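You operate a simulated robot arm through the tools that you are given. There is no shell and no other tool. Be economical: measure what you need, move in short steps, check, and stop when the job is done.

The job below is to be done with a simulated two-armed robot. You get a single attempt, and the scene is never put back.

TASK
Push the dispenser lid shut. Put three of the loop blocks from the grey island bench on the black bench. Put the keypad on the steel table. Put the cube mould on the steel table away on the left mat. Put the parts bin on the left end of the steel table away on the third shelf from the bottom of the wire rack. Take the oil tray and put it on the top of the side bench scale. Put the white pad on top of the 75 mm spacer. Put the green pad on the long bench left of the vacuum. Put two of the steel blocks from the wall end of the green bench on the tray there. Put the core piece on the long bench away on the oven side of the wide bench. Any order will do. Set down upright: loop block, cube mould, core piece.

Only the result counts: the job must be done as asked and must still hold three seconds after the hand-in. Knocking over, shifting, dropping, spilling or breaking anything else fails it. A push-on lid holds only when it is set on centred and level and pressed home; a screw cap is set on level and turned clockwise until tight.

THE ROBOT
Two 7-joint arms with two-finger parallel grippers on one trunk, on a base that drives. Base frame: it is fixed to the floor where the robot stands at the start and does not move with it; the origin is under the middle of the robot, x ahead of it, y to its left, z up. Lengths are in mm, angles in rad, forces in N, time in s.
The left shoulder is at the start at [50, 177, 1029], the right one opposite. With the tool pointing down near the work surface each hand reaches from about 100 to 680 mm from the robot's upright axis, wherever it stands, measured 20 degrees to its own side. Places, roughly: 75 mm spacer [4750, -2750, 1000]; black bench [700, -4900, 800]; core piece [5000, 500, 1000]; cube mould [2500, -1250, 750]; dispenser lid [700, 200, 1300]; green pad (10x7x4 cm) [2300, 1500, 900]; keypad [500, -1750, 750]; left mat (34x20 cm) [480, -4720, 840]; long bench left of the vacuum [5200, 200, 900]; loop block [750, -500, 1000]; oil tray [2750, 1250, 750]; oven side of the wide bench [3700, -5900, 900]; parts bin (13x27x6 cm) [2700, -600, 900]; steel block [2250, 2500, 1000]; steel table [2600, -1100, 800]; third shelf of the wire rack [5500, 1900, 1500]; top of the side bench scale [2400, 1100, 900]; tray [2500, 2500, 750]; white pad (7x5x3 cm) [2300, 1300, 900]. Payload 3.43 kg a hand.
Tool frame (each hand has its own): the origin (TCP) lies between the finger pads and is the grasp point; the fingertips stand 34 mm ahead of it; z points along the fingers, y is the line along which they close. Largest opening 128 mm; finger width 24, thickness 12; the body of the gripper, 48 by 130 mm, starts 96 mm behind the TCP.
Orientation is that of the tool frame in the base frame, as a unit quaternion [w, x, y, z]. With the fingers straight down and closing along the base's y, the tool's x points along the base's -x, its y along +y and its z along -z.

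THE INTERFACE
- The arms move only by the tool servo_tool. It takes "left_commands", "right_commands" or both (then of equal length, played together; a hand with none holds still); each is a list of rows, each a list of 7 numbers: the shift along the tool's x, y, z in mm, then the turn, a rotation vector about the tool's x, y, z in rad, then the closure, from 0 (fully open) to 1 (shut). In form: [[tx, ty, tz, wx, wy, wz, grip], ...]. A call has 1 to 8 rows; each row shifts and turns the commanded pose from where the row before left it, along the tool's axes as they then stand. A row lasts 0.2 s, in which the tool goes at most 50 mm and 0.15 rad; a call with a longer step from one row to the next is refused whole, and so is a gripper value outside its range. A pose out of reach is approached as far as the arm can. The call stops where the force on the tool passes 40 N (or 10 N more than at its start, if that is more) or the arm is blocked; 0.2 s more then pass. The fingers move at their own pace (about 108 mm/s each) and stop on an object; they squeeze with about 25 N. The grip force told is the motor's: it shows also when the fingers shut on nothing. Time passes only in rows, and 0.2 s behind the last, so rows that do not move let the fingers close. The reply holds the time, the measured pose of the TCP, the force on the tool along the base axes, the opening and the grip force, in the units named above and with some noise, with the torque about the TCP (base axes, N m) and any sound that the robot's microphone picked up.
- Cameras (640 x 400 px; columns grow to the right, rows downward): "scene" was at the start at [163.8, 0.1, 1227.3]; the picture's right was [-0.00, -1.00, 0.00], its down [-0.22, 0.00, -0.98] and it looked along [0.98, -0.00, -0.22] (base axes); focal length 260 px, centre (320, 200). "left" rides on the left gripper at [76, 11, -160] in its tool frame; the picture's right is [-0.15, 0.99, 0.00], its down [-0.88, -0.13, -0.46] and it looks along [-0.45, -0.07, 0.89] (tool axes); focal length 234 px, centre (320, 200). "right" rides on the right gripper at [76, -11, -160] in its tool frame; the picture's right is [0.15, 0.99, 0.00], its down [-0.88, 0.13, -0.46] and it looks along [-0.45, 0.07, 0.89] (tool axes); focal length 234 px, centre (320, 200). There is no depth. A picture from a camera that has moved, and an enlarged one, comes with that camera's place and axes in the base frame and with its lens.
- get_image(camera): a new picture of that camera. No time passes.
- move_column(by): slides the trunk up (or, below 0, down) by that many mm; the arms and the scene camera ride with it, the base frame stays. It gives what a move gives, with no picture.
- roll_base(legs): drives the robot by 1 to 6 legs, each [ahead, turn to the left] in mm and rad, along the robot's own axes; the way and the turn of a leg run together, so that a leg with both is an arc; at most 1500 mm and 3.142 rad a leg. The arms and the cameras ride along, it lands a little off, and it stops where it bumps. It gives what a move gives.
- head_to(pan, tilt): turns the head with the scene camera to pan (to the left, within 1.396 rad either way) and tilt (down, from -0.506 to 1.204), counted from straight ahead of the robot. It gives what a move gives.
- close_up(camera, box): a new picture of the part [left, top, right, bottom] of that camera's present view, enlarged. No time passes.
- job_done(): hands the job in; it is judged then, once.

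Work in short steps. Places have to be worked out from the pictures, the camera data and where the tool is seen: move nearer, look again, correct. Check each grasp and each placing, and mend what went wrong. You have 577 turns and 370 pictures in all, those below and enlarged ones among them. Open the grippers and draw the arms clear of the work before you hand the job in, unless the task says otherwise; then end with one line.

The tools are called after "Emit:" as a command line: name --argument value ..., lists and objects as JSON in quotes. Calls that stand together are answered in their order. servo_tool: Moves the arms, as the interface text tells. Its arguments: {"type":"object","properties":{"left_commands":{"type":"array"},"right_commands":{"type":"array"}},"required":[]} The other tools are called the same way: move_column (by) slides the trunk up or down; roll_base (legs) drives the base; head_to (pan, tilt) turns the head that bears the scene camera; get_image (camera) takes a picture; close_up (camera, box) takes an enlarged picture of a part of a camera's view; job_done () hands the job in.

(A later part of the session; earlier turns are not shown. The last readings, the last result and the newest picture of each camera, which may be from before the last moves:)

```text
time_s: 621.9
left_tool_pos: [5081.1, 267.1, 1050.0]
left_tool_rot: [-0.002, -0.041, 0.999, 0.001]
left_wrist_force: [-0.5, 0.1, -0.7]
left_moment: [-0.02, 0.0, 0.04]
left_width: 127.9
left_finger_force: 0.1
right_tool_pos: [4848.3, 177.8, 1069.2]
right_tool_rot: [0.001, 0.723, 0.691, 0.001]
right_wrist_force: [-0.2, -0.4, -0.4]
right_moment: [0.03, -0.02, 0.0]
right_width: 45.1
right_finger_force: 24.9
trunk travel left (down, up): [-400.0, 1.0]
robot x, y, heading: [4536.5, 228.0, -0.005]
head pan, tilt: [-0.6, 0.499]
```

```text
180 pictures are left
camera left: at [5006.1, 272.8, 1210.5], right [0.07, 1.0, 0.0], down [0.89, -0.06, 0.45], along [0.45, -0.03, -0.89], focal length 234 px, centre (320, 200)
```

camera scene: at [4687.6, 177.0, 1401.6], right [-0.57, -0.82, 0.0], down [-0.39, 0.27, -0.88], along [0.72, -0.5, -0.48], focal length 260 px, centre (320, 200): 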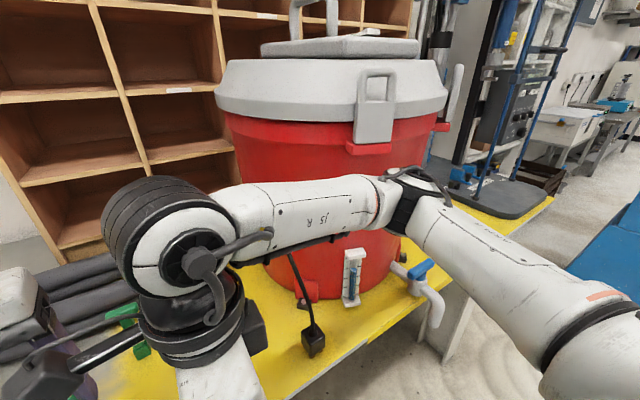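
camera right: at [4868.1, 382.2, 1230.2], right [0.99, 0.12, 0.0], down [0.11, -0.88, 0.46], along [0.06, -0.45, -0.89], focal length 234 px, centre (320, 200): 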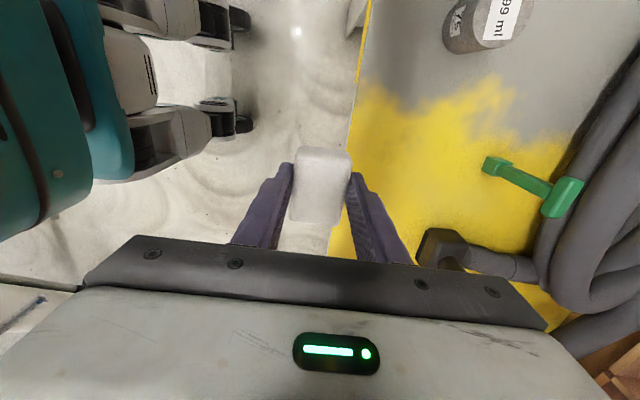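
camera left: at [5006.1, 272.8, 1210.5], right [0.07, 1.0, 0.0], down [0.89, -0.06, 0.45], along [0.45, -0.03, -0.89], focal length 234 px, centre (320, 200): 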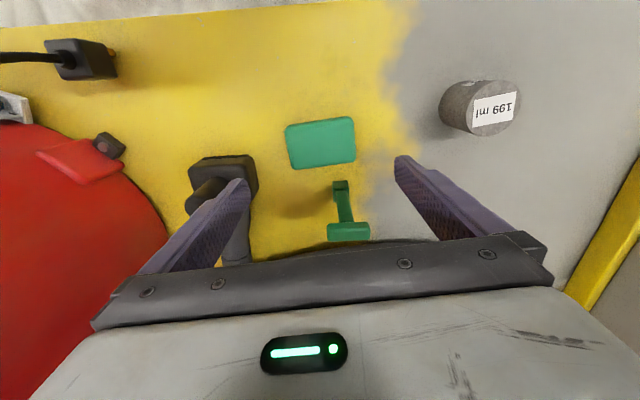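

Green pad is placed neatly. Now the left hand to above the core piece at ≈[5042,462].

Emit:
servo_tool --left_commands '[[5, 40, 0, 0, 0, 0, 0], [5, 40, 0, 0, 0, 0, 0], [5, 40, 0, 0, 0, 0, 0], [5, 40, 0, 0, 0, 0, 0], [5, 38, 0, 0, 0, 0, 0]]'

Emit:
get_image --camera "left"

Emit:
head_to --pan 0.3 --tilt 0.6

Emit:
get_image --camera "scene"

```text
time_s: 623.1
left_tool_pos: [5037.3, 467.4, 1050.4]
left_tool_rot: [-0.002, -0.042, 0.999, 0.0]
left_wrist_force: [0.1, 0.2, -0.9]
left_moment: [0.01, -0.02, -0.02]
left_width: 128.0
left_finger_force: 0.2
right_tool_pos: [4847.8, 178.0, 1068.4]
right_tool_rot: [0.001, 0.722, 0.691, 0.0]
right_wrist_force: [0.5, -0.2, -0.8]
right_moment: [0.02, 0.0, 0.0]
right_width: 45.1
right_finger_force: 24.5
trunk travel left (down, up): [-400.0, 1.0]
robot x, y, heading: [4542.7, 231.4, -0.013]
head pan, tilt: [-0.6, 0.499]
```

```text
179 pictures are left
camera left: at [4961.9, 471.9, 1210.1], right [0.07, 1.0, 0.0], down [0.89, -0.06, 0.45], along [0.45, -0.03, -0.89], focal length 234 px, centre (320, 200)
```

left: 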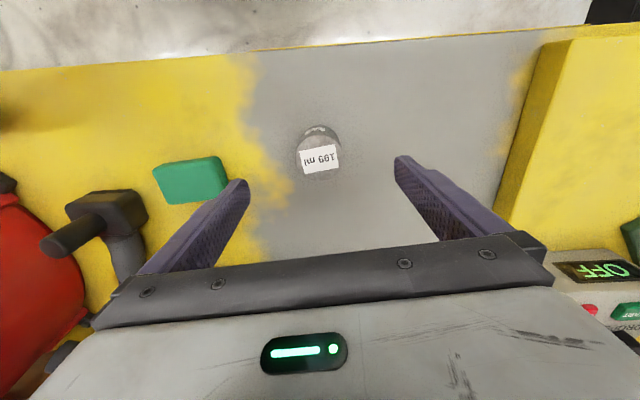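

```text
time_s: 624.3
left_tool_pos: [5038.8, 466.1, 1050.6]
left_tool_rot: [-0.003, -0.041, 0.999, 0.0]
left_wrist_force: [0.5, -0.2, -0.2]
left_moment: [0.01, -0.02, 0.01]
left_width: 128.1
left_finger_force: 0.1
right_tool_pos: [4848.2, 177.7, 1069.1]
right_tool_rot: [0.001, 0.723, 0.691, 0.001]
right_wrist_force: [1.0, -0.5, 0.0]
right_moment: [0.04, 0.0, 0.0]
right_width: 44.8
right_finger_force: 25.2
trunk travel left (down, up): [-400.0, 1.0]
robot x, y, heading: [4538.9, 225.4, -0.006]
head pan, tilt: [0.3, 0.6]
```

```text
178 pictures are left
camera scene: at [4697.3, 254.4, 1392.5], right [0.29, -0.96, 0.0], down [-0.54, -0.16, -0.83], along [0.79, 0.24, -0.56], focal length 260 px, centre (320, 200)
```

scene: 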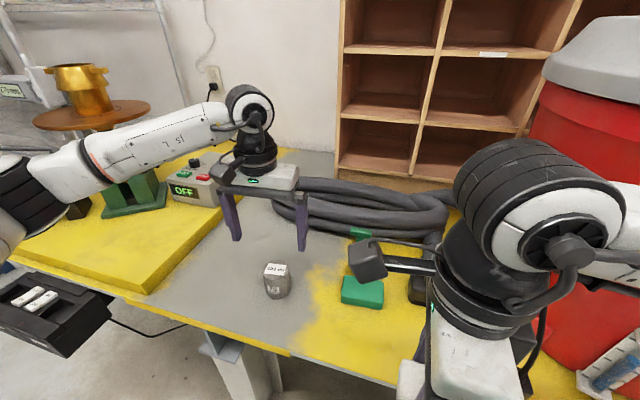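

Core at [5044,463], top z≈943, ~52 mm diameter. Centre and descend to grip mid-height.

Emit:
servo_tool --left_commands '[[-5, -4, 40, 0, 0, 0, 0], [0, 0, 30, 0, 0, 0, 0]]'

Emit:
get_image --camera "left"

```text
time_s: 624.9
left_tool_pos: [5043.5, 461.3, 979.5]
left_tool_rot: [-0.003, -0.041, 0.999, 0.0]
left_wrist_force: [0.1, -0.1, -0.3]
left_moment: [0.01, 0.0, 0.02]
left_width: 128.0
left_finger_force: 0.1
right_tool_pos: [4848.5, 177.6, 1069.0]
right_tool_rot: [0.001, 0.723, 0.691, 0.001]
right_wrist_force: [0.6, 0.3, -0.7]
right_moment: [-0.02, -0.02, 0.0]
right_width: 45.2
right_finger_force: 24.7
trunk travel left (down, up): [-400.0, 1.0]
robot x, y, heading: [4541.5, 228.1, -0.007]
head pan, tilt: [0.3, 0.6]
```

```text
177 pictures are left
camera left: at [4967.9, 466.5, 1140.0], right [0.06, 1.0, 0.0], down [0.89, -0.06, 0.45], along [0.45, -0.03, -0.89], focal length 234 px, centre (320, 200)
```

left: 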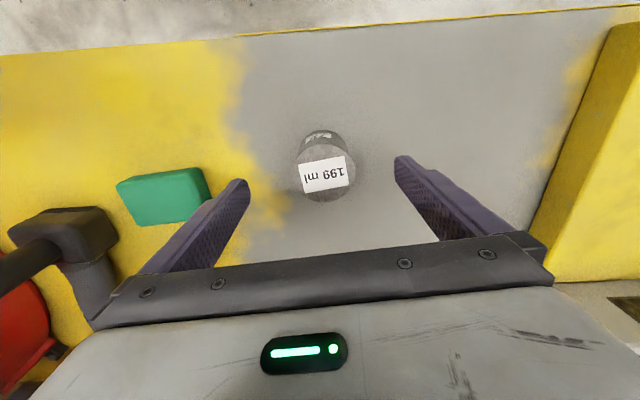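

Emit:
servo_tool --left_commands '[[0, 1, 30, 0, 0, 0, 0], [0, 0, 30, 0, 0, 0, 0.2], [0, 0, 10, 0, 0, 0, 0.3], [0, 0, 0, 0, 0, 0, 0.7], [0, 0, 0, 0, 0, 0, 1], [0, 0, 0, 0, 0, 0, 1]]'

Emit:
servo_tool --left_commands '[[0, 0, -15, 0, 0, 0, 1], [0, 0, -35, 0, 0, 0, 1], [0, 0, -45, 0, 0, 0, 1], [0, 0, -45, 0, 0, 0, 1]]'

Emit:
get_image --camera "scene"

```text
time_s: 626.3
left_tool_pos: [5042.0, 462.6, 910.9]
left_tool_rot: [-0.002, -0.042, 0.999, 0.0]
left_wrist_force: [0.7, 1.1, -0.5]
left_moment: [0.0, 0.07, 0.0]
left_width: 59.4
left_finger_force: 24.6
right_tool_pos: [4848.6, 176.7, 1069.9]
right_tool_rot: [0.001, 0.723, 0.691, 0.0]
right_wrist_force: [0.4, 0.0, 0.8]
right_moment: [0.0, 0.01, -0.01]
right_width: 45.0
right_finger_force: 25.0
trunk travel left (down, up): [-400.0, 1.0]
robot x, y, heading: [4543.8, 228.7, -0.007]
head pan, tilt: [0.3, 0.6]
```

```text
time_s: 627.3
left_tool_pos: [5046.0, 462.6, 1051.4]
left_tool_rot: [-0.003, -0.042, 0.999, -0.001]
left_wrist_force: [0.3, -0.3, -4.2]
left_moment: [0.02, -0.04, 0.02]
left_width: 59.6
left_finger_force: 24.7
right_tool_pos: [4848.5, 176.1, 1068.2]
right_tool_rot: [0.0, 0.723, 0.691, 0.0]
right_wrist_force: [1.2, 0.0, -0.2]
right_moment: [0.03, 0.02, 0.02]
right_width: 44.9
right_finger_force: 25.0
trunk travel left (down, up): [-400.0, 1.0]
robot x, y, heading: [4540.4, 231.4, -0.007]
head pan, tilt: [0.3, 0.6]
```

```text
176 pictures are left
camera scene: at [4697.4, 254.3, 1392.5], right [0.29, -0.96, 0.0], down [-0.54, -0.16, -0.83], along [0.79, 0.24, -0.56], focal length 260 px, centre (320, 200)
```

scene: 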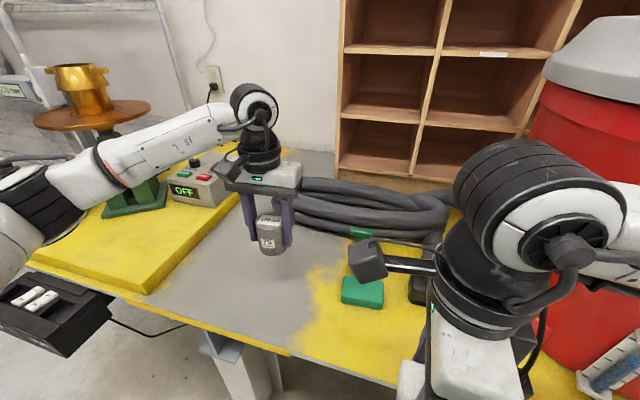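

Core piece held (59.5 mm). Back off, retract a bit, and turn south to look for the spacer.

Emit:
servo_tool --left_commands '[[40, -10, 0, 0, 0, 0, 1], [40, -10, 0, 0, 0, 0, 1], [40, -10, -10, 0, 0, 0, 1]]'

Emit:
roll_base --legs '[[-450, 0], [0, -1.57]]'

Emit:
head_to --pan 0.2 --tilt 0.3

Emit:
get_image --camera "scene"

```text
time_s: 628.1
left_tool_pos: [4926.3, 420.9, 1061.5]
left_tool_rot: [-0.002, -0.042, 0.999, 0.0]
left_wrist_force: [-0.4, 0.8, -3.7]
left_moment: [0.01, 0.01, 0.01]
left_width: 59.7
left_finger_force: 25.3
right_tool_pos: [4848.8, 177.8, 1068.9]
right_tool_rot: [0.0, 0.723, 0.691, 0.001]
right_wrist_force: [0.1, 0.0, 0.2]
right_moment: [-0.01, -0.01, 0.02]
right_width: 44.9
right_finger_force: 25.4
trunk travel left (down, up): [-400.0, 1.0]
robot x, y, heading: [4543.5, 230.2, -0.004]
head pan, tilt: [0.3, 0.6]
```

```text
time_s: 634.7
left_tool_pos: [4276.6, -155.3, 1060.5]
left_tool_rot: [-0.002, 0.681, 0.732, 0.002]
left_wrist_force: [-0.3, 0.5, -4.3]
left_moment: [0.05, -0.02, 0.02]
left_width: 59.6
left_finger_force: 25.2
right_tool_pos: [4033.2, -74.9, 1069.9]
right_tool_rot: [0.001, 1.0, -0.028, 0.0]
right_wrist_force: [0.0, -0.4, -0.8]
right_moment: [-0.01, 0.01, -0.02]
right_width: 45.2
right_finger_force: 25.3
trunk travel left (down, up): [-400.0, 1.0]
robot x, y, heading: [4091.0, 232.5, -1.586]
head pan, tilt: [0.3, 0.6]
```

```text
time_s: 635.5
left_tool_pos: [4277.1, -155.3, 1060.8]
left_tool_rot: [-0.002, 0.681, 0.732, 0.002]
left_wrist_force: [-0.1, 0.1, -4.1]
left_moment: [0.02, 0.0, 0.01]
left_width: 59.8
left_finger_force: 25.1
right_tool_pos: [4032.4, -75.4, 1068.8]
right_tool_rot: [0.001, 1.0, -0.029, 0.0]
right_wrist_force: [-1.1, 0.5, -0.2]
right_moment: [0.0, -0.01, -0.01]
right_width: 44.9
right_finger_force: 24.5
trunk travel left (down, up): [-400.0, 1.0]
robot x, y, heading: [4085.4, 231.6, -1.584]
head pan, tilt: [0.201, 0.3]
```

```text
175 pictures are left
camera scene: at [4105.2, 69.5, 1419.9], right [-0.98, -0.18, 0.0], down [-0.05, 0.29, -0.95], along [0.17, -0.94, -0.3], focal length 260 px, centre (320, 200)
```

scene: 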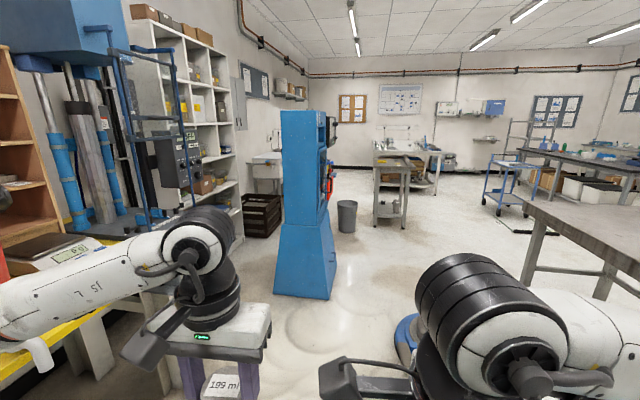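

Emit:
head_to --pan -0.5 --tilt 0.45

Emit:
get_image --camera "scene"

```text
time_s: 636.5
left_tool_pos: [4276.4, -156.1, 1060.6]
left_tool_rot: [-0.002, 0.681, 0.732, 0.002]
left_wrist_force: [-0.6, 0.0, -4.8]
left_moment: [0.04, -0.01, 0.02]
left_width: 59.7
left_finger_force: 25.1
right_tool_pos: [4033.9, -74.9, 1069.3]
right_tool_rot: [0.0, 1.0, -0.028, 0.0]
right_wrist_force: [0.5, 0.2, 0.1]
right_moment: [-0.04, -0.01, -0.04]
right_width: 44.9
right_finger_force: 25.2
trunk travel left (down, up): [-400.0, 1.0]
robot x, y, heading: [4093.4, 231.5, -1.591]
head pan, tilt: [-0.499, 0.45]
```

```text
174 pictures are left
camera scene: at [4042.8, 81.3, 1406.1], right [-0.87, 0.49, 0.0], down [0.21, 0.38, -0.9], along [-0.44, -0.78, -0.44], focal length 260 px, centre (320, 200)
```

scene: 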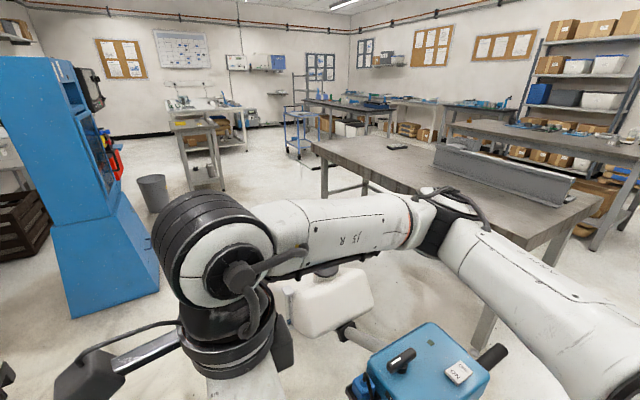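

The direct way south is too narrow between the floor polisher and the blue machine. I'll take the wide route: west along y≈300, south past the steel table, then east.

Emit:
roll_base --legs '[[0, -1.6], [1500, 0], [1090, 0], [0, 1.62]]'

```text
time_s: 656.7
left_tool_pos: [1723.5, -79.4, 1060.3]
left_tool_rot: [-0.002, 0.68, 0.733, 0.002]
left_wrist_force: [0.0, 0.1, -4.4]
left_moment: [0.05, 0.0, 0.0]
left_width: 59.8
left_finger_force: 25.1
right_tool_pos: [1480.1, 1.5, 1069.7]
right_tool_rot: [0.0, 1.0, -0.027, 0.0]
right_wrist_force: [-0.1, 0.3, -0.5]
right_moment: [0.01, 0.01, 0.01]
right_width: 45.0
right_finger_force: 25.2
trunk travel left (down, up): [-400.0, 1.0]
robot x, y, heading: [1532.6, 306.7, -1.584]
head pan, tilt: [-0.499, 0.45]
```

Emit:
roll_base --legs '[[1500, 0.01], [1370, 0], [0, 1.575]]'

Emit:
head_to --pan 0 --tilt 0.3

Emit:
get_image --camera "scene"

```text
time_s: 674.4
left_tool_pos: [1865.9, -2409.4, 1060.4]
left_tool_rot: [-0.003, -0.01, 1.0, 0.0]
left_wrist_force: [-0.7, 0.3, -5.2]
left_moment: [-0.05, -0.01, -0.02]
left_width: 59.8
left_finger_force: 25.5
right_tool_pos: [1773.1, -2647.4, 1070.1]
right_tool_rot: [0.0, 0.744, 0.668, 0.001]
right_wrist_force: [1.1, 0.9, -0.8]
right_moment: [-0.01, 0.02, -0.05]
right_width: 45.0
right_finger_force: 25.3
trunk travel left (down, up): [-400.0, 1.0]
robot x, y, heading: [1468.4, -2575.9, -0.069]
head pan, tilt: [-0.499, 0.45]
```

```text
time_s: 675.3
left_tool_pos: [1865.6, -2409.1, 1061.2]
left_tool_rot: [-0.003, -0.011, 1.0, 0.001]
left_wrist_force: [-0.1, -0.2, -5.0]
left_moment: [-0.03, 0.01, -0.01]
left_width: 59.5
left_finger_force: 25.2
right_tool_pos: [1773.0, -2648.0, 1069.1]
right_tool_rot: [0.0, 0.745, 0.668, 0.0]
right_wrist_force: [0.5, 0.4, -0.7]
right_moment: [-0.01, 0.02, -0.01]
right_width: 44.9
right_finger_force: 24.8
trunk travel left (down, up): [-400.0, 1.0]
robot x, y, heading: [1470.1, -2578.6, -0.072]
head pan, tilt: [0.0, 0.3]
```

```text
173 pictures are left
camera scene: at [1633.4, -2587.6, 1419.9], right [-0.07, -1.0, 0.0], down [-0.3, 0.02, -0.96], along [0.95, -0.07, -0.3], focal length 260 px, centre (320, 200)
```

scene: 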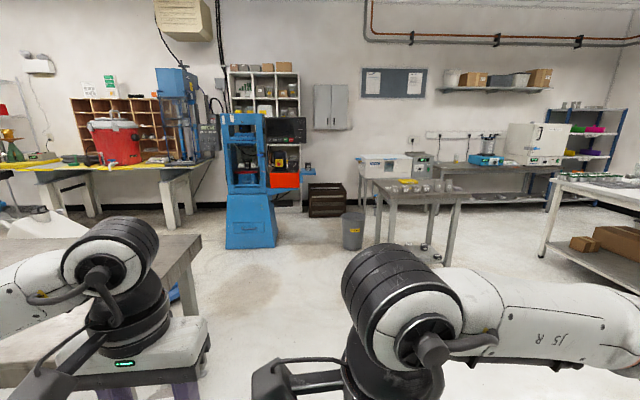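

Emit:
close_up --camera "scene" --box '[210, 90, 370, 250]'

Emit:
close_up --camera "scene" --box '[340, 120, 640, 300]'

```text
2.50 times, centred on (290, 170) of scene
camera zoom: at [1633.4, -2587.6, 1419.9], right [-0.07, -1.0, 0.0], down [-0.3, 0.02, -0.96], along [0.95, -0.07, -0.3], focal length 649 px, centre (395, 275)
```

zoom: 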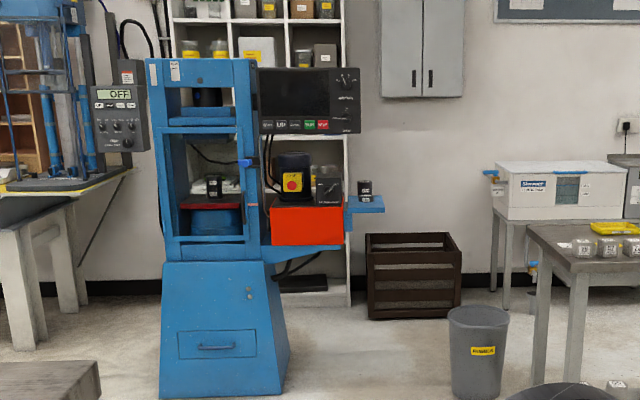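

```text
2.13 times, centred on (490, 210) of scene
camera zoom: at [1633.4, -2587.6, 1419.9], right [-0.07, -1.0, 0.0], down [-0.3, 0.02, -0.96], along [0.95, -0.07, -0.3], focal length 554 px, centre (-43, 179)
```

zoom: 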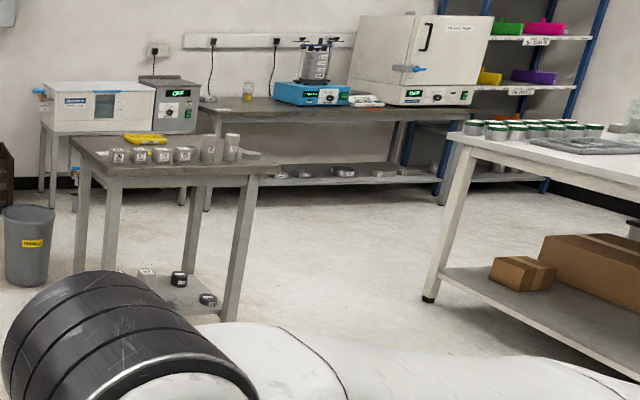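

The black spacer block stands on the blue machine's small side shelf, ≈[4750,−2672,≈885]. Drive east to about [4150,−2680].

Emit:
roll_base --legs '[[1500, 0.035], [1180, 0]]'

Emit:
head_to --pan 0 --tilt 0.4

Emit:
get_image --camera "scene"

```text
time_s: 687.3
left_tool_pos: [4398.5, -2466.2, 1060.3]
left_tool_rot: [-0.009, -0.029, 1.0, 0.005]
left_wrist_force: [-2.2, 1.3, -3.6]
left_moment: [-0.1, -0.32, 0.02]
left_width: 59.3
left_finger_force: 24.8
right_tool_pos: [4323.4, -2711.1, 1068.9]
right_tool_rot: [0.001, 0.728, 0.686, 0.001]
right_wrist_force: [-0.5, 0.0, 0.3]
right_moment: [-0.02, -0.03, -0.03]
right_width: 44.7
right_finger_force: 24.9
trunk travel left (down, up): [-400.0, 1.0]
robot x, y, heading: [4019.2, -2655.8, -0.016]
head pan, tilt: [0.0, 0.3]
stopped in leg 2: the force on the tool passed its limit at 99 N (the readings are from after the stop); the commanded pose is now the measured one
```

```text
time_s: 688.0
left_tool_pos: [4399.0, -2465.7, 1059.3]
left_tool_rot: [-0.009, -0.029, 1.0, 0.003]
left_wrist_force: [-4.5, 0.2, -7.5]
left_moment: [-0.02, -0.47, -0.06]
left_width: 59.6
left_finger_force: 25.1
right_tool_pos: [4324.2, -2710.3, 1069.8]
right_tool_rot: [0.001, 0.728, 0.686, 0.001]
right_wrist_force: [-0.6, -1.2, 0.3]
right_moment: [0.01, 0.0, 0.0]
right_width: 45.0
right_finger_force: 24.8
trunk travel left (down, up): [-400.0, 1.0]
robot x, y, heading: [4015.4, -2655.9, -0.02]
head pan, tilt: [0.0, 0.4]
```

```text
170 pictures are left
camera scene: at [4180.5, -2657.0, 1410.8], right [-0.02, -1.0, 0.0], down [-0.39, 0.01, -0.92], along [0.92, -0.02, -0.39], focal length 260 px, centre (320, 200)
```

scene: 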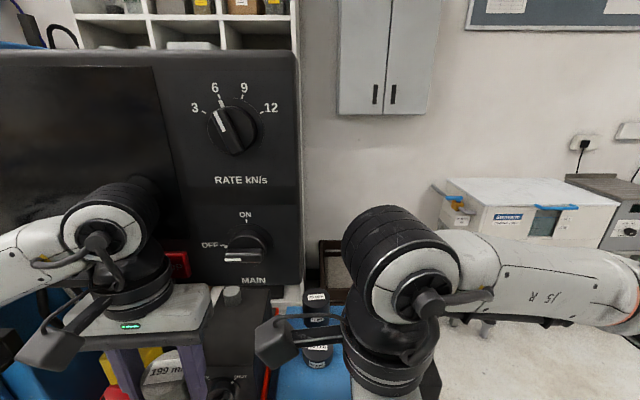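

The left hand bumped the machine's front. Back off and inspect the core and the surroundings.

Emit:
roll_base --legs '[[-200, 0]]'

Emit:
get_image --camera "scene"

Emit:
get_image --camera "left"

```text
time_s: 689.6
left_tool_pos: [4198.4, -2462.2, 1060.2]
left_tool_rot: [-0.008, -0.031, 0.999, 0.003]
left_wrist_force: [-0.4, 0.5, -4.9]
left_moment: [-0.02, 0.01, 0.01]
left_width: 60.0
left_finger_force: 25.2
right_tool_pos: [4124.7, -2706.5, 1068.7]
right_tool_rot: [0.001, 0.727, 0.687, 0.001]
right_wrist_force: [0.0, 0.3, -0.2]
right_moment: [-0.01, -0.02, -0.03]
right_width: 45.0
right_finger_force: 24.7
trunk travel left (down, up): [-400.0, 1.0]
robot x, y, heading: [3818.9, -2653.7, -0.02]
head pan, tilt: [0.0, 0.4]
```

```text
169 pictures are left
camera scene: at [3981.6, -2653.4, 1410.8], right [-0.02, -1.0, 0.0], down [-0.39, 0.01, -0.92], along [0.92, -0.01, -0.39], focal length 260 px, centre (320, 200)
```

scene: 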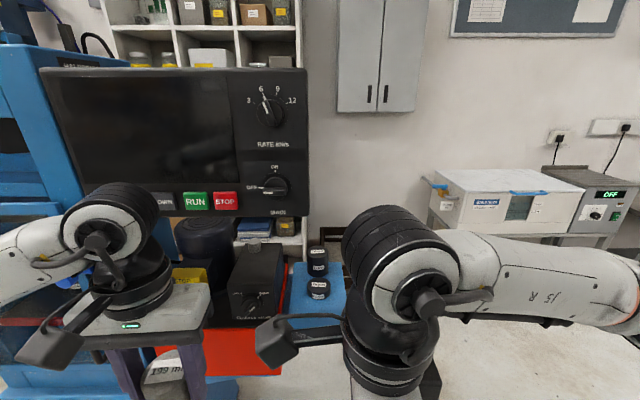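

```text
168 pictures are left
camera left: at [4125.4, -2456.3, 1221.6], right [0.09, 1.0, 0.01], down [0.89, -0.08, 0.44], along [0.44, -0.03, -0.9], focal length 234 px, centre (320, 200)
```

left: 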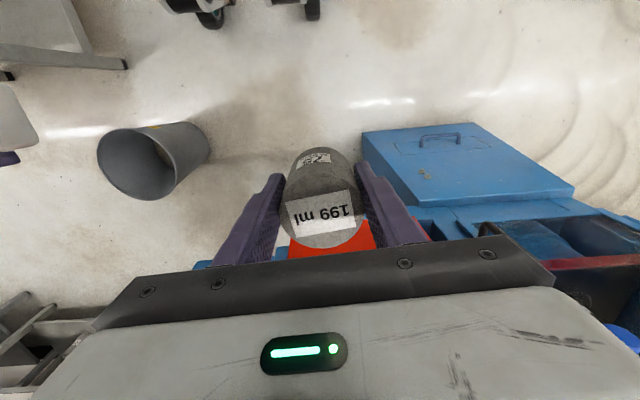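

The core is fine; the wrist met the display's lower edge. Zoom on the spacers.

Emit:
close_up --camera "scene" --box '[280, 230, 360, 320]'

```text
4.44 times, centred on (320, 275) of scene
camera zoom: at [3981.6, -2653.4, 1410.8], right [-0.02, -1.0, 0.0], down [-0.39, 0.01, -0.92], along [0.92, -0.01, -0.39], focal length 1154 px, centre (320, -133)
```

zoom: 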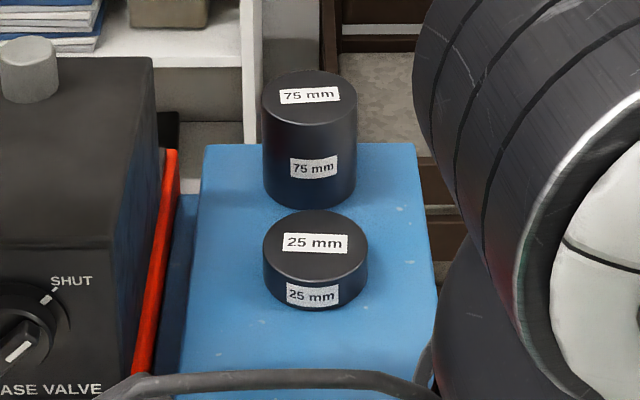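

The 75 mm spacer is the rear cylinder at ≈[4698,−2653], top z≈924. The machine makes a frontal approach awkward, so I'll deliver the core first and come back to the spacer from the south. Look right to plan.

Emit:
head_to --pan -0.9 --tilt 0.35

Emit:
get_image --camera "scene"

```text
time_s: 690.8
left_tool_pos: [4199.1, -2462.9, 1060.1]
left_tool_rot: [-0.009, -0.03, 0.999, 0.004]
left_wrist_force: [-0.1, -0.5, -4.0]
left_moment: [0.0, 0.06, 0.03]
left_width: 59.3
left_finger_force: 25.1
right_tool_pos: [4124.7, -2705.0, 1069.6]
right_tool_rot: [0.0, 0.727, 0.687, 0.0]
right_wrist_force: [-0.4, -0.5, 0.4]
right_moment: [0.03, 0.01, -0.01]
right_width: 45.0
right_finger_force: 25.0
trunk travel left (down, up): [-400.0, 1.0]
robot x, y, heading: [3822.7, -2654.3, -0.02]
head pan, tilt: [-0.901, 0.351]
```

```text
166 pictures are left
camera scene: at [3946.5, -2725.8, 1415.3], right [-0.79, -0.61, 0.0], down [-0.21, 0.27, -0.94], along [0.57, -0.74, -0.34], focal length 260 px, centre (320, 200)
```

scene: 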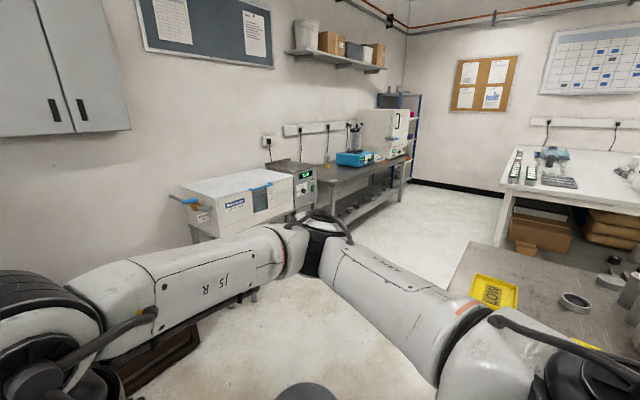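

The wide bench's NE corner is at ≈[4023,−4995]; the oven is to its east. Route: west to x≈2880, south to y≈−4470, then look east.

Emit:
roll_base --legs '[[0, 3.13], [940, 0], [0, 1.571]]'

Emit:
head_to --pan 0 --tilt 0.4

Emit:
get_image --camera "scene"

```text
time_s: 707.0
left_tool_pos: [3064.5, -3036.4, 1060.5]
left_tool_rot: [-0.003, 0.675, 0.738, 0.009]
left_wrist_force: [0.5, 0.1, -3.6]
left_moment: [0.06, 0.03, 0.01]
left_width: 59.6
left_finger_force: 24.7
right_tool_pos: [2819.9, -2968.6, 1069.0]
right_tool_rot: [0.0, 1.0, -0.014, 0.0]
right_wrist_force: [-0.2, -0.8, -0.4]
right_moment: [0.01, -0.01, 0.04]
right_width: 44.8
right_finger_force: 24.6
trunk travel left (down, up): [-400.0, 1.0]
robot x, y, heading: [2865.4, -2661.9, -1.556]
head pan, tilt: [-0.901, 0.351]
```

```text
time_s: 708.2
left_tool_pos: [3064.8, -3035.6, 1060.9]
left_tool_rot: [-0.003, 0.675, 0.737, 0.009]
left_wrist_force: [-0.2, 0.7, -4.3]
left_moment: [0.05, 0.0, 0.01]
left_width: 59.7
left_finger_force: 24.9
right_tool_pos: [2818.8, -2969.2, 1068.0]
right_tool_rot: [0.0, 1.0, -0.014, 0.001]
right_wrist_force: [0.1, 0.5, -0.4]
right_moment: [0.0, 0.0, -0.03]
right_width: 45.0
right_finger_force: 24.6
trunk travel left (down, up): [-400.0, 1.0]
robot x, y, heading: [2865.7, -2663.5, -1.56]
head pan, tilt: [0.0, 0.4]
```

```text
165 pictures are left
camera scene: at [2867.8, -2823.2, 1410.7], right [-1.0, -0.01, 0.0], down [0.0, 0.39, -0.92], along [0.01, -0.92, -0.39], focal length 260 px, centre (320, 200)
```

scene: 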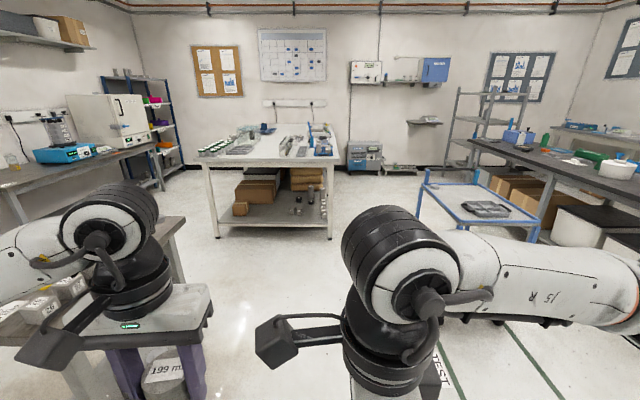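

The wide bench spans x≈2790–3950, near edge y≈−5150, top z≈775. Drive down to y≈−4520, then east to x≈4380.

Emit:
roll_base --legs '[[1500, -0.01], [350, 0], [0, 1.57]]'

Emit:
get_image --camera "scene"

```text
time_s: 721.2
left_tool_pos: [3283.8, -4321.1, 1059.9]
left_tool_rot: [-0.008, -0.027, 1.0, 0.004]
left_wrist_force: [-0.3, 0.0, -4.9]
left_moment: [-0.01, 0.0, -0.01]
left_width: 59.5
left_finger_force: 24.8
right_tool_pos: [3208.6, -4565.8, 1069.7]
right_tool_rot: [0.0, 0.728, 0.685, 0.0]
right_wrist_force: [0.7, -0.1, -0.7]
right_moment: [-0.02, -0.03, 0.0]
right_width: 45.0
right_finger_force: 25.2
trunk travel left (down, up): [-400.0, 1.0]
robot x, y, heading: [2903.6, -4512.3, -0.021]
head pan, tilt: [0.0, 0.4]
```

```text
164 pictures are left
camera scene: at [3065.6, -4511.2, 1410.7], right [-0.02, -1.0, 0.0], down [-0.39, 0.01, -0.92], along [0.92, -0.02, -0.39], focal length 260 px, centre (320, 200)
```

scene: 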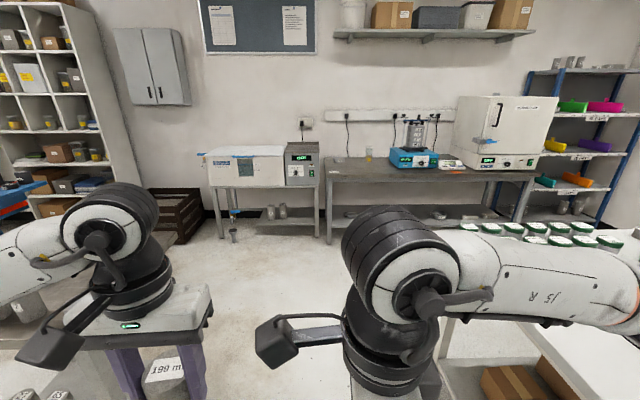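

Emit:
roll_base --legs '[[1480, 0.02], [0, -1.571]]'

Emit:
head_to --pan -0.4 --tilt 0.4

Emit:
get_image --camera "scene"

```text
time_s: 732.4
left_tool_pos: [4572.2, -4889.2, 1059.8]
left_tool_rot: [-0.004, 0.68, 0.734, 0.009]
left_wrist_force: [0.5, 0.5, -4.1]
left_moment: [0.04, 0.0, 0.0]
left_width: 59.6
left_finger_force: 25.0
right_tool_pos: [4328.1, -4820.4, 1069.1]
right_tool_rot: [0.0, 1.0, -0.019, 0.0]
right_wrist_force: [0.0, -0.1, -0.3]
right_moment: [0.01, 0.0, 0.0]
right_width: 45.1
right_finger_force: 25.3
trunk travel left (down, up): [-400.0, 1.0]
robot x, y, heading: [4376.7, -4509.9, -1.568]
head pan, tilt: [0.0, 0.4]
```

```text
time_s: 733.2
left_tool_pos: [4572.2, -4889.7, 1060.3]
left_tool_rot: [-0.003, 0.68, 0.734, 0.009]
left_wrist_force: [0.3, 0.0, -3.3]
left_moment: [0.07, 0.01, 0.02]
left_width: 59.4
left_finger_force: 25.1
right_tool_pos: [4327.7, -4820.3, 1069.3]
right_tool_rot: [0.0, 1.0, -0.02, 0.0]
right_wrist_force: [0.2, -0.7, -1.4]
right_moment: [0.0, -0.02, 0.02]
right_width: 45.0
right_finger_force: 25.3
trunk travel left (down, up): [-400.0, 1.0]
robot x, y, heading: [4377.7, -4509.9, -1.569]
head pan, tilt: [-0.4, 0.4]
```

```text
163 pictures are left
camera scene: at [4342.0, -4667.6, 1410.7], right [-0.92, 0.39, 0.0], down [0.15, 0.36, -0.92], along [-0.36, -0.85, -0.39], focal length 260 px, centre (320, 200)
```

scene: 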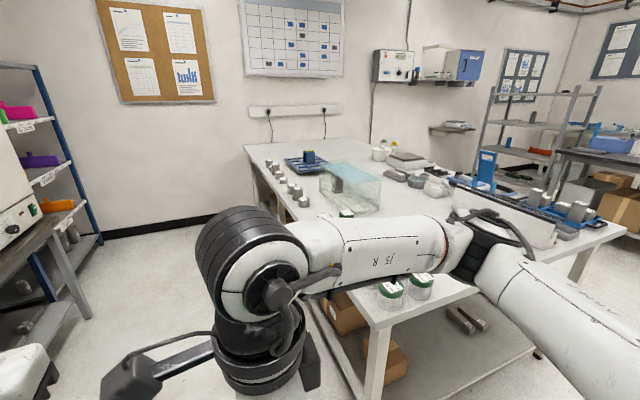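

Drive down alongside the bench's east side to y≈−5700 and face it.

Emit:
roll_base --legs '[[1180, 0], [0, -1.571]]'

Emit:
head_to --pan 0 --tilt 0.5

Emit:
get_image --camera "scene"

```text
time_s: 743.0
left_tool_pos: [4012.9, -5882.0, 1059.2]
left_tool_rot: [0.002, 0.999, 0.042, 0.009]
left_wrist_force: [-0.2, -0.4, -4.5]
left_moment: [0.02, -0.07, 0.04]
left_width: 60.0
left_finger_force: 24.5
right_tool_pos: [4081.1, -5637.6, 1068.8]
right_tool_rot: [0.0, -0.695, 0.719, 0.0]
right_wrist_force: [0.8, 1.3, 0.1]
right_moment: [-0.02, 0.03, 0.02]
right_width: 45.0
right_finger_force: 25.3
trunk travel left (down, up): [-400.0, 1.0]
robot x, y, heading: [4390.1, -5683.4, -3.135]
head pan, tilt: [-0.4, 0.4]
```

```text
time_s: 743.9
left_tool_pos: [4014.3, -5883.0, 1060.3]
left_tool_rot: [0.004, 0.999, 0.042, 0.009]
left_wrist_force: [0.2, -0.7, -4.4]
left_moment: [0.0, -0.04, 0.0]
left_width: 59.6
left_finger_force: 24.6
right_tool_pos: [4081.0, -5637.1, 1069.4]
right_tool_rot: [0.001, -0.695, 0.719, 0.0]
right_wrist_force: [0.2, 0.9, -0.2]
right_moment: [0.0, 0.01, 0.0]
right_width: 44.8
right_finger_force: 25.1
trunk travel left (down, up): [-400.0, 1.0]
robot x, y, heading: [4392.2, -5684.6, -3.132]
head pan, tilt: [0.0, 0.499]
```

```text
162 pictures are left
camera scene: at [4228.6, -5685.4, 1401.6], right [-0.01, 1.0, 0.0], down [0.48, 0.0, -0.88], along [-0.88, -0.01, -0.48], focal length 260 px, centre (320, 200)
```

scene: 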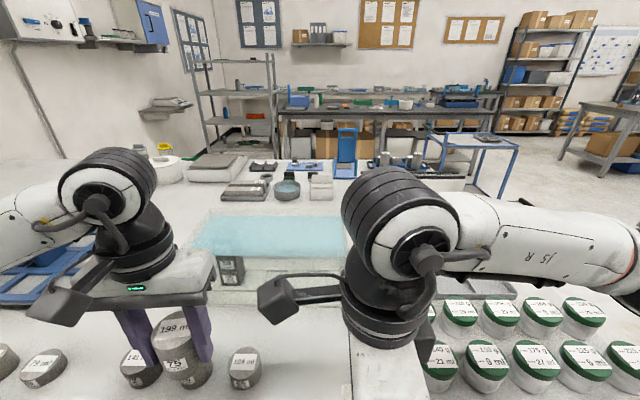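

A row of similar cores stands along this edge. Look further down at the bench edge.

Emit:
head_to --pan 0 --tilt 0.85

Emit:
get_image --camera "scene"

Emit:
get_image --camera "right"

```text
time_s: 744.8
left_tool_pos: [4013.7, -5882.8, 1060.2]
left_tool_rot: [0.004, 0.999, 0.042, 0.009]
left_wrist_force: [-0.1, -0.9, -3.8]
left_moment: [-0.01, -0.07, 0.0]
left_width: 59.5
left_finger_force: 25.3
right_tool_pos: [4081.5, -5636.1, 1068.0]
right_tool_rot: [0.001, -0.695, 0.719, 0.0]
right_wrist_force: [0.2, 0.3, -1.2]
right_moment: [0.0, 0.0, 0.04]
right_width: 45.1
right_finger_force: 25.2
trunk travel left (down, up): [-400.0, 1.0]
robot x, y, heading: [4391.5, -5685.3, -3.134]
head pan, tilt: [0.0, 0.85]
```

```text
161 pictures are left
camera scene: at [4241.4, -5685.3, 1371.6], right [-0.01, 1.0, 0.0], down [0.75, 0.01, -0.66], along [-0.66, -0.01, -0.75], focal length 260 px, centre (320, 200)
```

scene: 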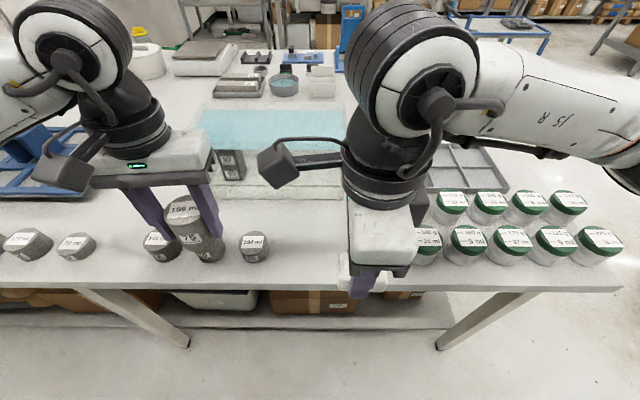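

```text
160 pictures are left
camera right: at [4089.7, -5712.4, 1228.9], right [-0.99, -0.11, 0.0], down [-0.1, 0.88, 0.46], along [-0.05, 0.45, -0.89], focal length 234 px, centre (320, 200)
```

right: 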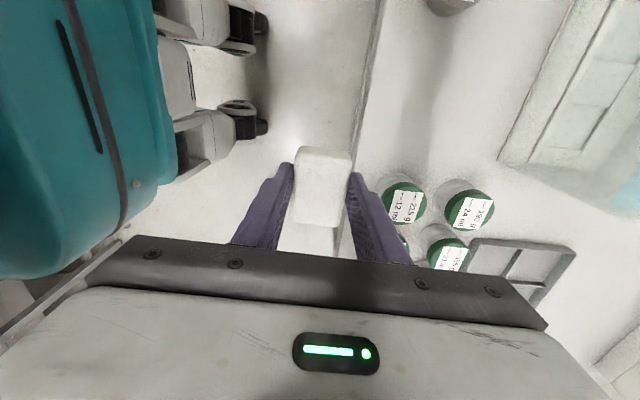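

Bench z≈867, edge x≈4024; there is a free gap between the core row (ends y≈−5826) and the jars (start y≈−5620). Move the core to above [3900,−5728], levelling the hand.

Emit:
servo_tool --left_commands '[[-20, -33, 0, 0.009, -0.017, 0, 1], [-20, -33, 0, 0, 0, 0, 1], [-20, -33, 0, 0, 0, 0, 1], [-20, -33, 0, 0, 0, 0, 1], [-20, -32, 0, 0, 0, 0, 1]]'

Emit:
get_image --camera "left"

Emit:
get_image --camera "scene"

```text
time_s: 746.0
left_tool_pos: [3900.1, -5728.2, 1058.2]
left_tool_rot: [0.0, 0.999, 0.041, 0.0]
left_wrist_force: [0.3, 0.4, -3.7]
left_moment: [-0.03, -0.03, 0.01]
left_width: 59.5
left_finger_force: 25.1
right_tool_pos: [4080.6, -5636.1, 1068.1]
right_tool_rot: [0.0, -0.695, 0.719, -0.001]
right_wrist_force: [-0.9, 0.8, -0.1]
right_moment: [0.0, 0.02, 0.0]
right_width: 45.1
right_finger_force: 25.0
trunk travel left (down, up): [-400.0, 1.0]
robot x, y, heading: [4388.9, -5680.9, -3.131]
head pan, tilt: [0.0, 0.85]
```

```text
159 pictures are left
camera left: at [3976.7, -5731.6, 1218.2], right [-0.06, -1.0, 0.0], down [-0.89, 0.06, 0.46], along [-0.45, 0.03, -0.89], focal length 234 px, centre (320, 200)
```

left: 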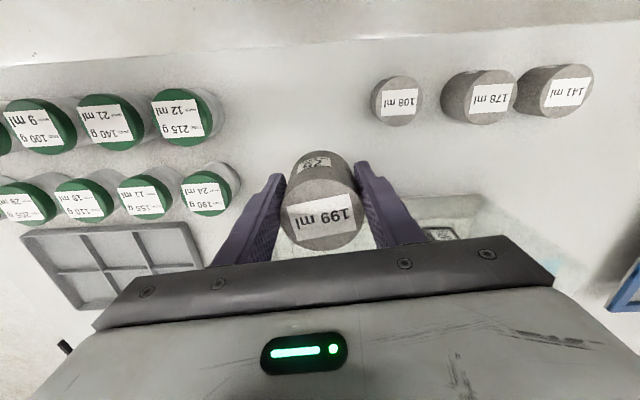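

```text
158 pictures are left
camera scene: at [4241.0, -5684.3, 1371.5], right [-0.01, 1.0, 0.0], down [0.75, 0.01, -0.66], along [-0.66, -0.01, -0.75], focal length 260 px, centre (320, 200)
```

scene: 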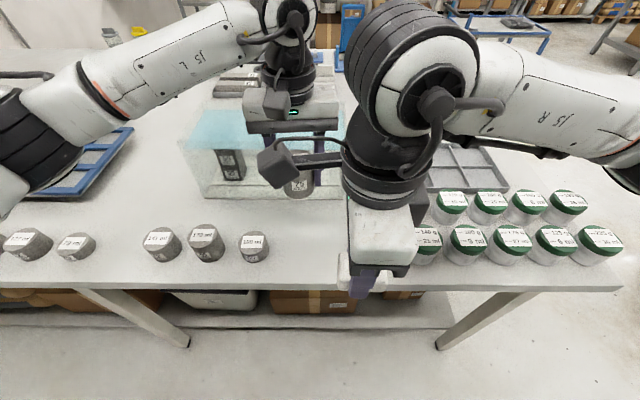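

Keep clear of the glass tank (front x≈3797): shift to [3925,−5705] and lower.

Emit:
servo_tool --left_commands '[[27, -21, 10, 0, 0, 0, 1], [0, 0, 40, 0, 0, 0, 1], [0, 0, 40, 0, 0, 0, 1], [0, 0, 20, 0, 0, 0, 1]]'

Emit:
get_image --camera "scene"

```text
time_s: 747.0
left_tool_pos: [3923.9, -5703.7, 947.8]
left_tool_rot: [-0.001, 0.999, 0.042, 0.001]
left_wrist_force: [0.9, 0.0, -5.0]
left_moment: [0.0, -0.02, 0.01]
left_width: 59.7
left_finger_force: 24.8
right_tool_pos: [4081.8, -5637.9, 1069.2]
right_tool_rot: [0.0, -0.695, 0.719, -0.001]
right_wrist_force: [0.0, 0.2, -0.1]
right_moment: [0.0, -0.01, -0.03]
right_width: 45.0
right_finger_force: 25.2
trunk travel left (down, up): [-400.0, 1.0]
robot x, y, heading: [4386.8, -5683.1, -3.131]
head pan, tilt: [0.0, 0.85]
```

```text
157 pictures are left
camera scene: at [4241.1, -5685.4, 1371.6], right [-0.01, 1.0, 0.0], down [0.75, 0.01, -0.66], along [-0.66, -0.01, -0.75], focal length 260 px, centre (320, 200)
```

scene: 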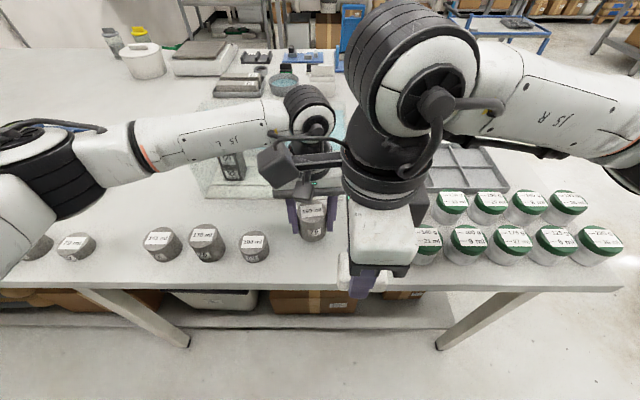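

Emit:
servo_tool --left_commands '[[0, 0, 15, 0, 0, 0, 1], [0, 0, 8, 0, 0, 0, 1]]'

Emit:
servo_tool --left_commands '[[0, 0, 4, 0, 0, 0, 1], [0, 0, 3, 0, 0, 0, 1]]'

```text
time_s: 747.5
left_tool_pos: [3923.1, -5704.3, 925.1]
left_tool_rot: [0.0, 0.999, 0.042, 0.0]
left_wrist_force: [0.1, -0.1, -3.9]
left_moment: [-0.01, -0.04, 0.01]
left_width: 59.7
left_finger_force: 25.4
right_tool_pos: [4080.4, -5637.3, 1068.7]
right_tool_rot: [0.0, -0.696, 0.718, 0.0]
right_wrist_force: [-0.5, -1.0, -0.5]
right_moment: [0.03, -0.01, -0.05]
right_width: 44.9
right_finger_force: 24.6
trunk travel left (down, up): [-400.0, 1.0]
robot x, y, heading: [4390.7, -5684.7, -3.134]
head pan, tilt: [0.0, 0.85]
```

```text
time_s: 748.1
left_tool_pos: [3925.0, -5704.1, 919.8]
left_tool_rot: [0.0, 0.999, 0.041, 0.0]
left_wrist_force: [0.6, 0.1, -5.0]
left_moment: [0.03, -0.06, -0.03]
left_width: 59.6
left_finger_force: 25.7
right_tool_pos: [4081.0, -5637.5, 1070.2]
right_tool_rot: [0.0, -0.695, 0.719, 0.0]
right_wrist_force: [-0.4, -0.1, -0.6]
right_moment: [0.04, 0.04, 0.02]
right_width: 44.8
right_finger_force: 25.1
trunk travel left (down, up): [-400.0, 1.0]
robot x, y, heading: [4389.9, -5685.1, -3.132]
head pan, tilt: [0.0, 0.85]
```

Emit:
servo_tool --left_commands '[[0, 0, 3, 0, 0, 0, 1], [0, 0, 2, 0, 0, 0, 1]]'

Emit:
servo_tool --left_commands '[[0, 0, 2, 0, 0, 0, 1], [0, 0, 2, 0, 0, 0, 1]]'

```text
time_s: 748.8
left_tool_pos: [3925.0, -5705.1, 914.9]
left_tool_rot: [0.0, 0.999, 0.042, -0.001]
left_wrist_force: [-0.4, 0.0, -3.7]
left_moment: [0.04, -0.03, 0.0]
left_width: 60.0
left_finger_force: 24.9
right_tool_pos: [4082.0, -5636.1, 1067.9]
right_tool_rot: [0.0, -0.696, 0.718, -0.001]
right_wrist_force: [0.1, 0.1, -0.8]
right_moment: [0.01, 0.0, 0.0]
right_width: 45.0
right_finger_force: 24.9
trunk travel left (down, up): [-400.0, 1.0]
robot x, y, heading: [4390.5, -5686.0, -3.135]
head pan, tilt: [0.0, 0.85]
```

```text
time_s: 749.4
left_tool_pos: [3923.9, -5703.4, 911.1]
left_tool_rot: [0.0, 0.999, 0.041, 0.0]
left_wrist_force: [-1.0, 0.0, -2.9]
left_moment: [0.01, -0.11, -0.03]
left_width: 59.8
left_finger_force: 24.5
right_tool_pos: [4081.1, -5636.1, 1068.9]
right_tool_rot: [0.0, -0.695, 0.719, -0.001]
right_wrist_force: [0.5, -0.3, -0.1]
right_moment: [0.01, 0.01, -0.03]
right_width: 44.8
right_finger_force: 25.4
trunk travel left (down, up): [-400.0, 1.0]
robot x, y, heading: [4389.9, -5686.8, -3.131]
head pan, tilt: [0.0, 0.85]
```

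Emit:
servo_tool --left_commands '[[0, 0, 2, 0, 0, 0, 1], [0, 0, 1, 0, 0, 0, 1]]'

Emit:
close_up --camera "scene" --box '[220, 170, 380, 290]'

```text
time_s: 750.0
left_tool_pos: [3924.0, -5704.4, 910.5]
left_tool_rot: [0.0, 0.999, 0.042, -0.003]
left_wrist_force: [-0.2, -2.7, 18.4]
left_moment: [-0.38, -0.16, -0.05]
left_width: 59.4
left_finger_force: 25.1
right_tool_pos: [4081.4, -5637.8, 1069.8]
right_tool_rot: [-0.001, -0.695, 0.719, 0.001]
right_wrist_force: [-0.5, -0.1, -0.4]
right_moment: [-0.01, 0.01, 0.04]
right_width: 44.9
right_finger_force: 24.4
trunk travel left (down, up): [-400.0, 1.0]
robot x, y, heading: [4387.7, -5684.1, -3.134]
head pan, tilt: [0.0, 0.85]
```

```text
3.33 times, centred on (300, 230) of scene
camera zoom: at [4243.2, -5685.3, 1372.2], right [-0.01, 1.0, 0.0], down [0.75, 0.01, -0.66], along [-0.66, -0.01, -0.75], focal length 865 px, centre (387, 100)
```

zoom: 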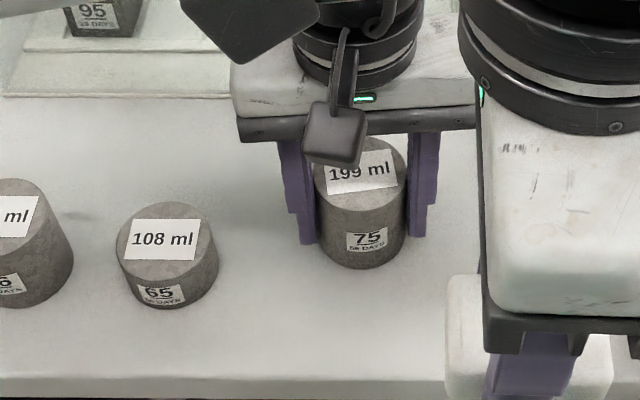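

Standing on the bench. Release moderately, rise.

Emit:
servo_tool --left_commands '[[0, 0, -1, 0, 0, 0, 0.4], [0, 0, 0, 0, 0, 0, 0.3], [0, 0, -30, 0, 0, 0, 0.3], [0, 0, -40, 0, 0, 0, 0.3], [0, 0, -45, 0, 0, 0, 0.2], [0, 0, -40, 0, 0, 0, 0]]'

Emit:
servo_tool --left_commands '[[35, 30, 0, 0, 0, 0, 0], [35, 30, 0, 0, 0, 0, 0], [30, 20, 0, 0, 0, 0, 0]]'

Emit:
get_image --camera "scene"

```text
time_s: 751.4
left_tool_pos: [3927.5, -5705.6, 1066.7]
left_tool_rot: [0.0, 0.999, 0.042, 0.0]
left_wrist_force: [0.3, -0.1, 0.7]
left_moment: [0.04, 0.02, 0.04]
left_width: 128.2
left_finger_force: 0.1
right_tool_pos: [4082.0, -5636.8, 1069.2]
right_tool_rot: [-0.001, -0.696, 0.718, 0.0]
right_wrist_force: [0.6, 1.0, 0.1]
right_moment: [-0.01, 0.02, 0.01]
right_width: 45.1
right_finger_force: 25.0
trunk travel left (down, up): [-400.0, 1.0]
robot x, y, heading: [4388.7, -5683.2, -3.132]
head pan, tilt: [0.0, 0.85]
```

```text
time_s: 752.1
left_tool_pos: [4034.2, -5774.0, 1065.7]
left_tool_rot: [-0.001, 0.999, 0.042, 0.001]
left_wrist_force: [-0.3, 1.0, 0.3]
left_moment: [-0.02, 0.01, -0.01]
left_width: 128.3
left_finger_force: 0.1
right_tool_pos: [4081.7, -5638.1, 1069.7]
right_tool_rot: [-0.001, -0.695, 0.719, 0.0]
right_wrist_force: [0.6, -0.3, -0.4]
right_moment: [-0.02, 0.01, -0.02]
right_width: 44.9
right_finger_force: 25.6
trunk travel left (down, up): [-400.0, 1.0]
robot x, y, heading: [4389.6, -5684.0, -3.133]
head pan, tilt: [0.0, 0.85]
```

```text
155 pictures are left
camera scene: at [4242.1, -5685.5, 1371.7], right [-0.01, 1.0, 0.0], down [0.75, 0.01, -0.66], along [-0.66, -0.01, -0.75], focal length 260 px, centre (320, 200)
```

scene: 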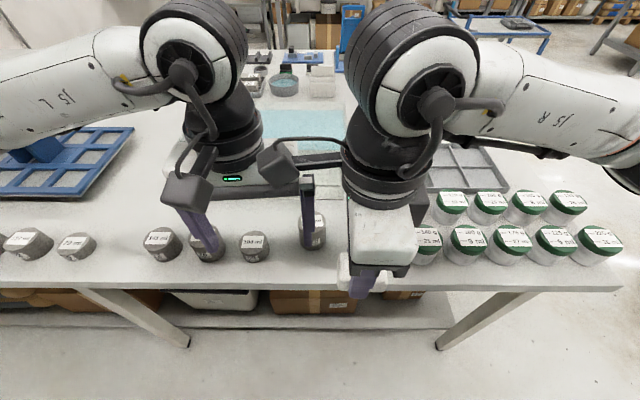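

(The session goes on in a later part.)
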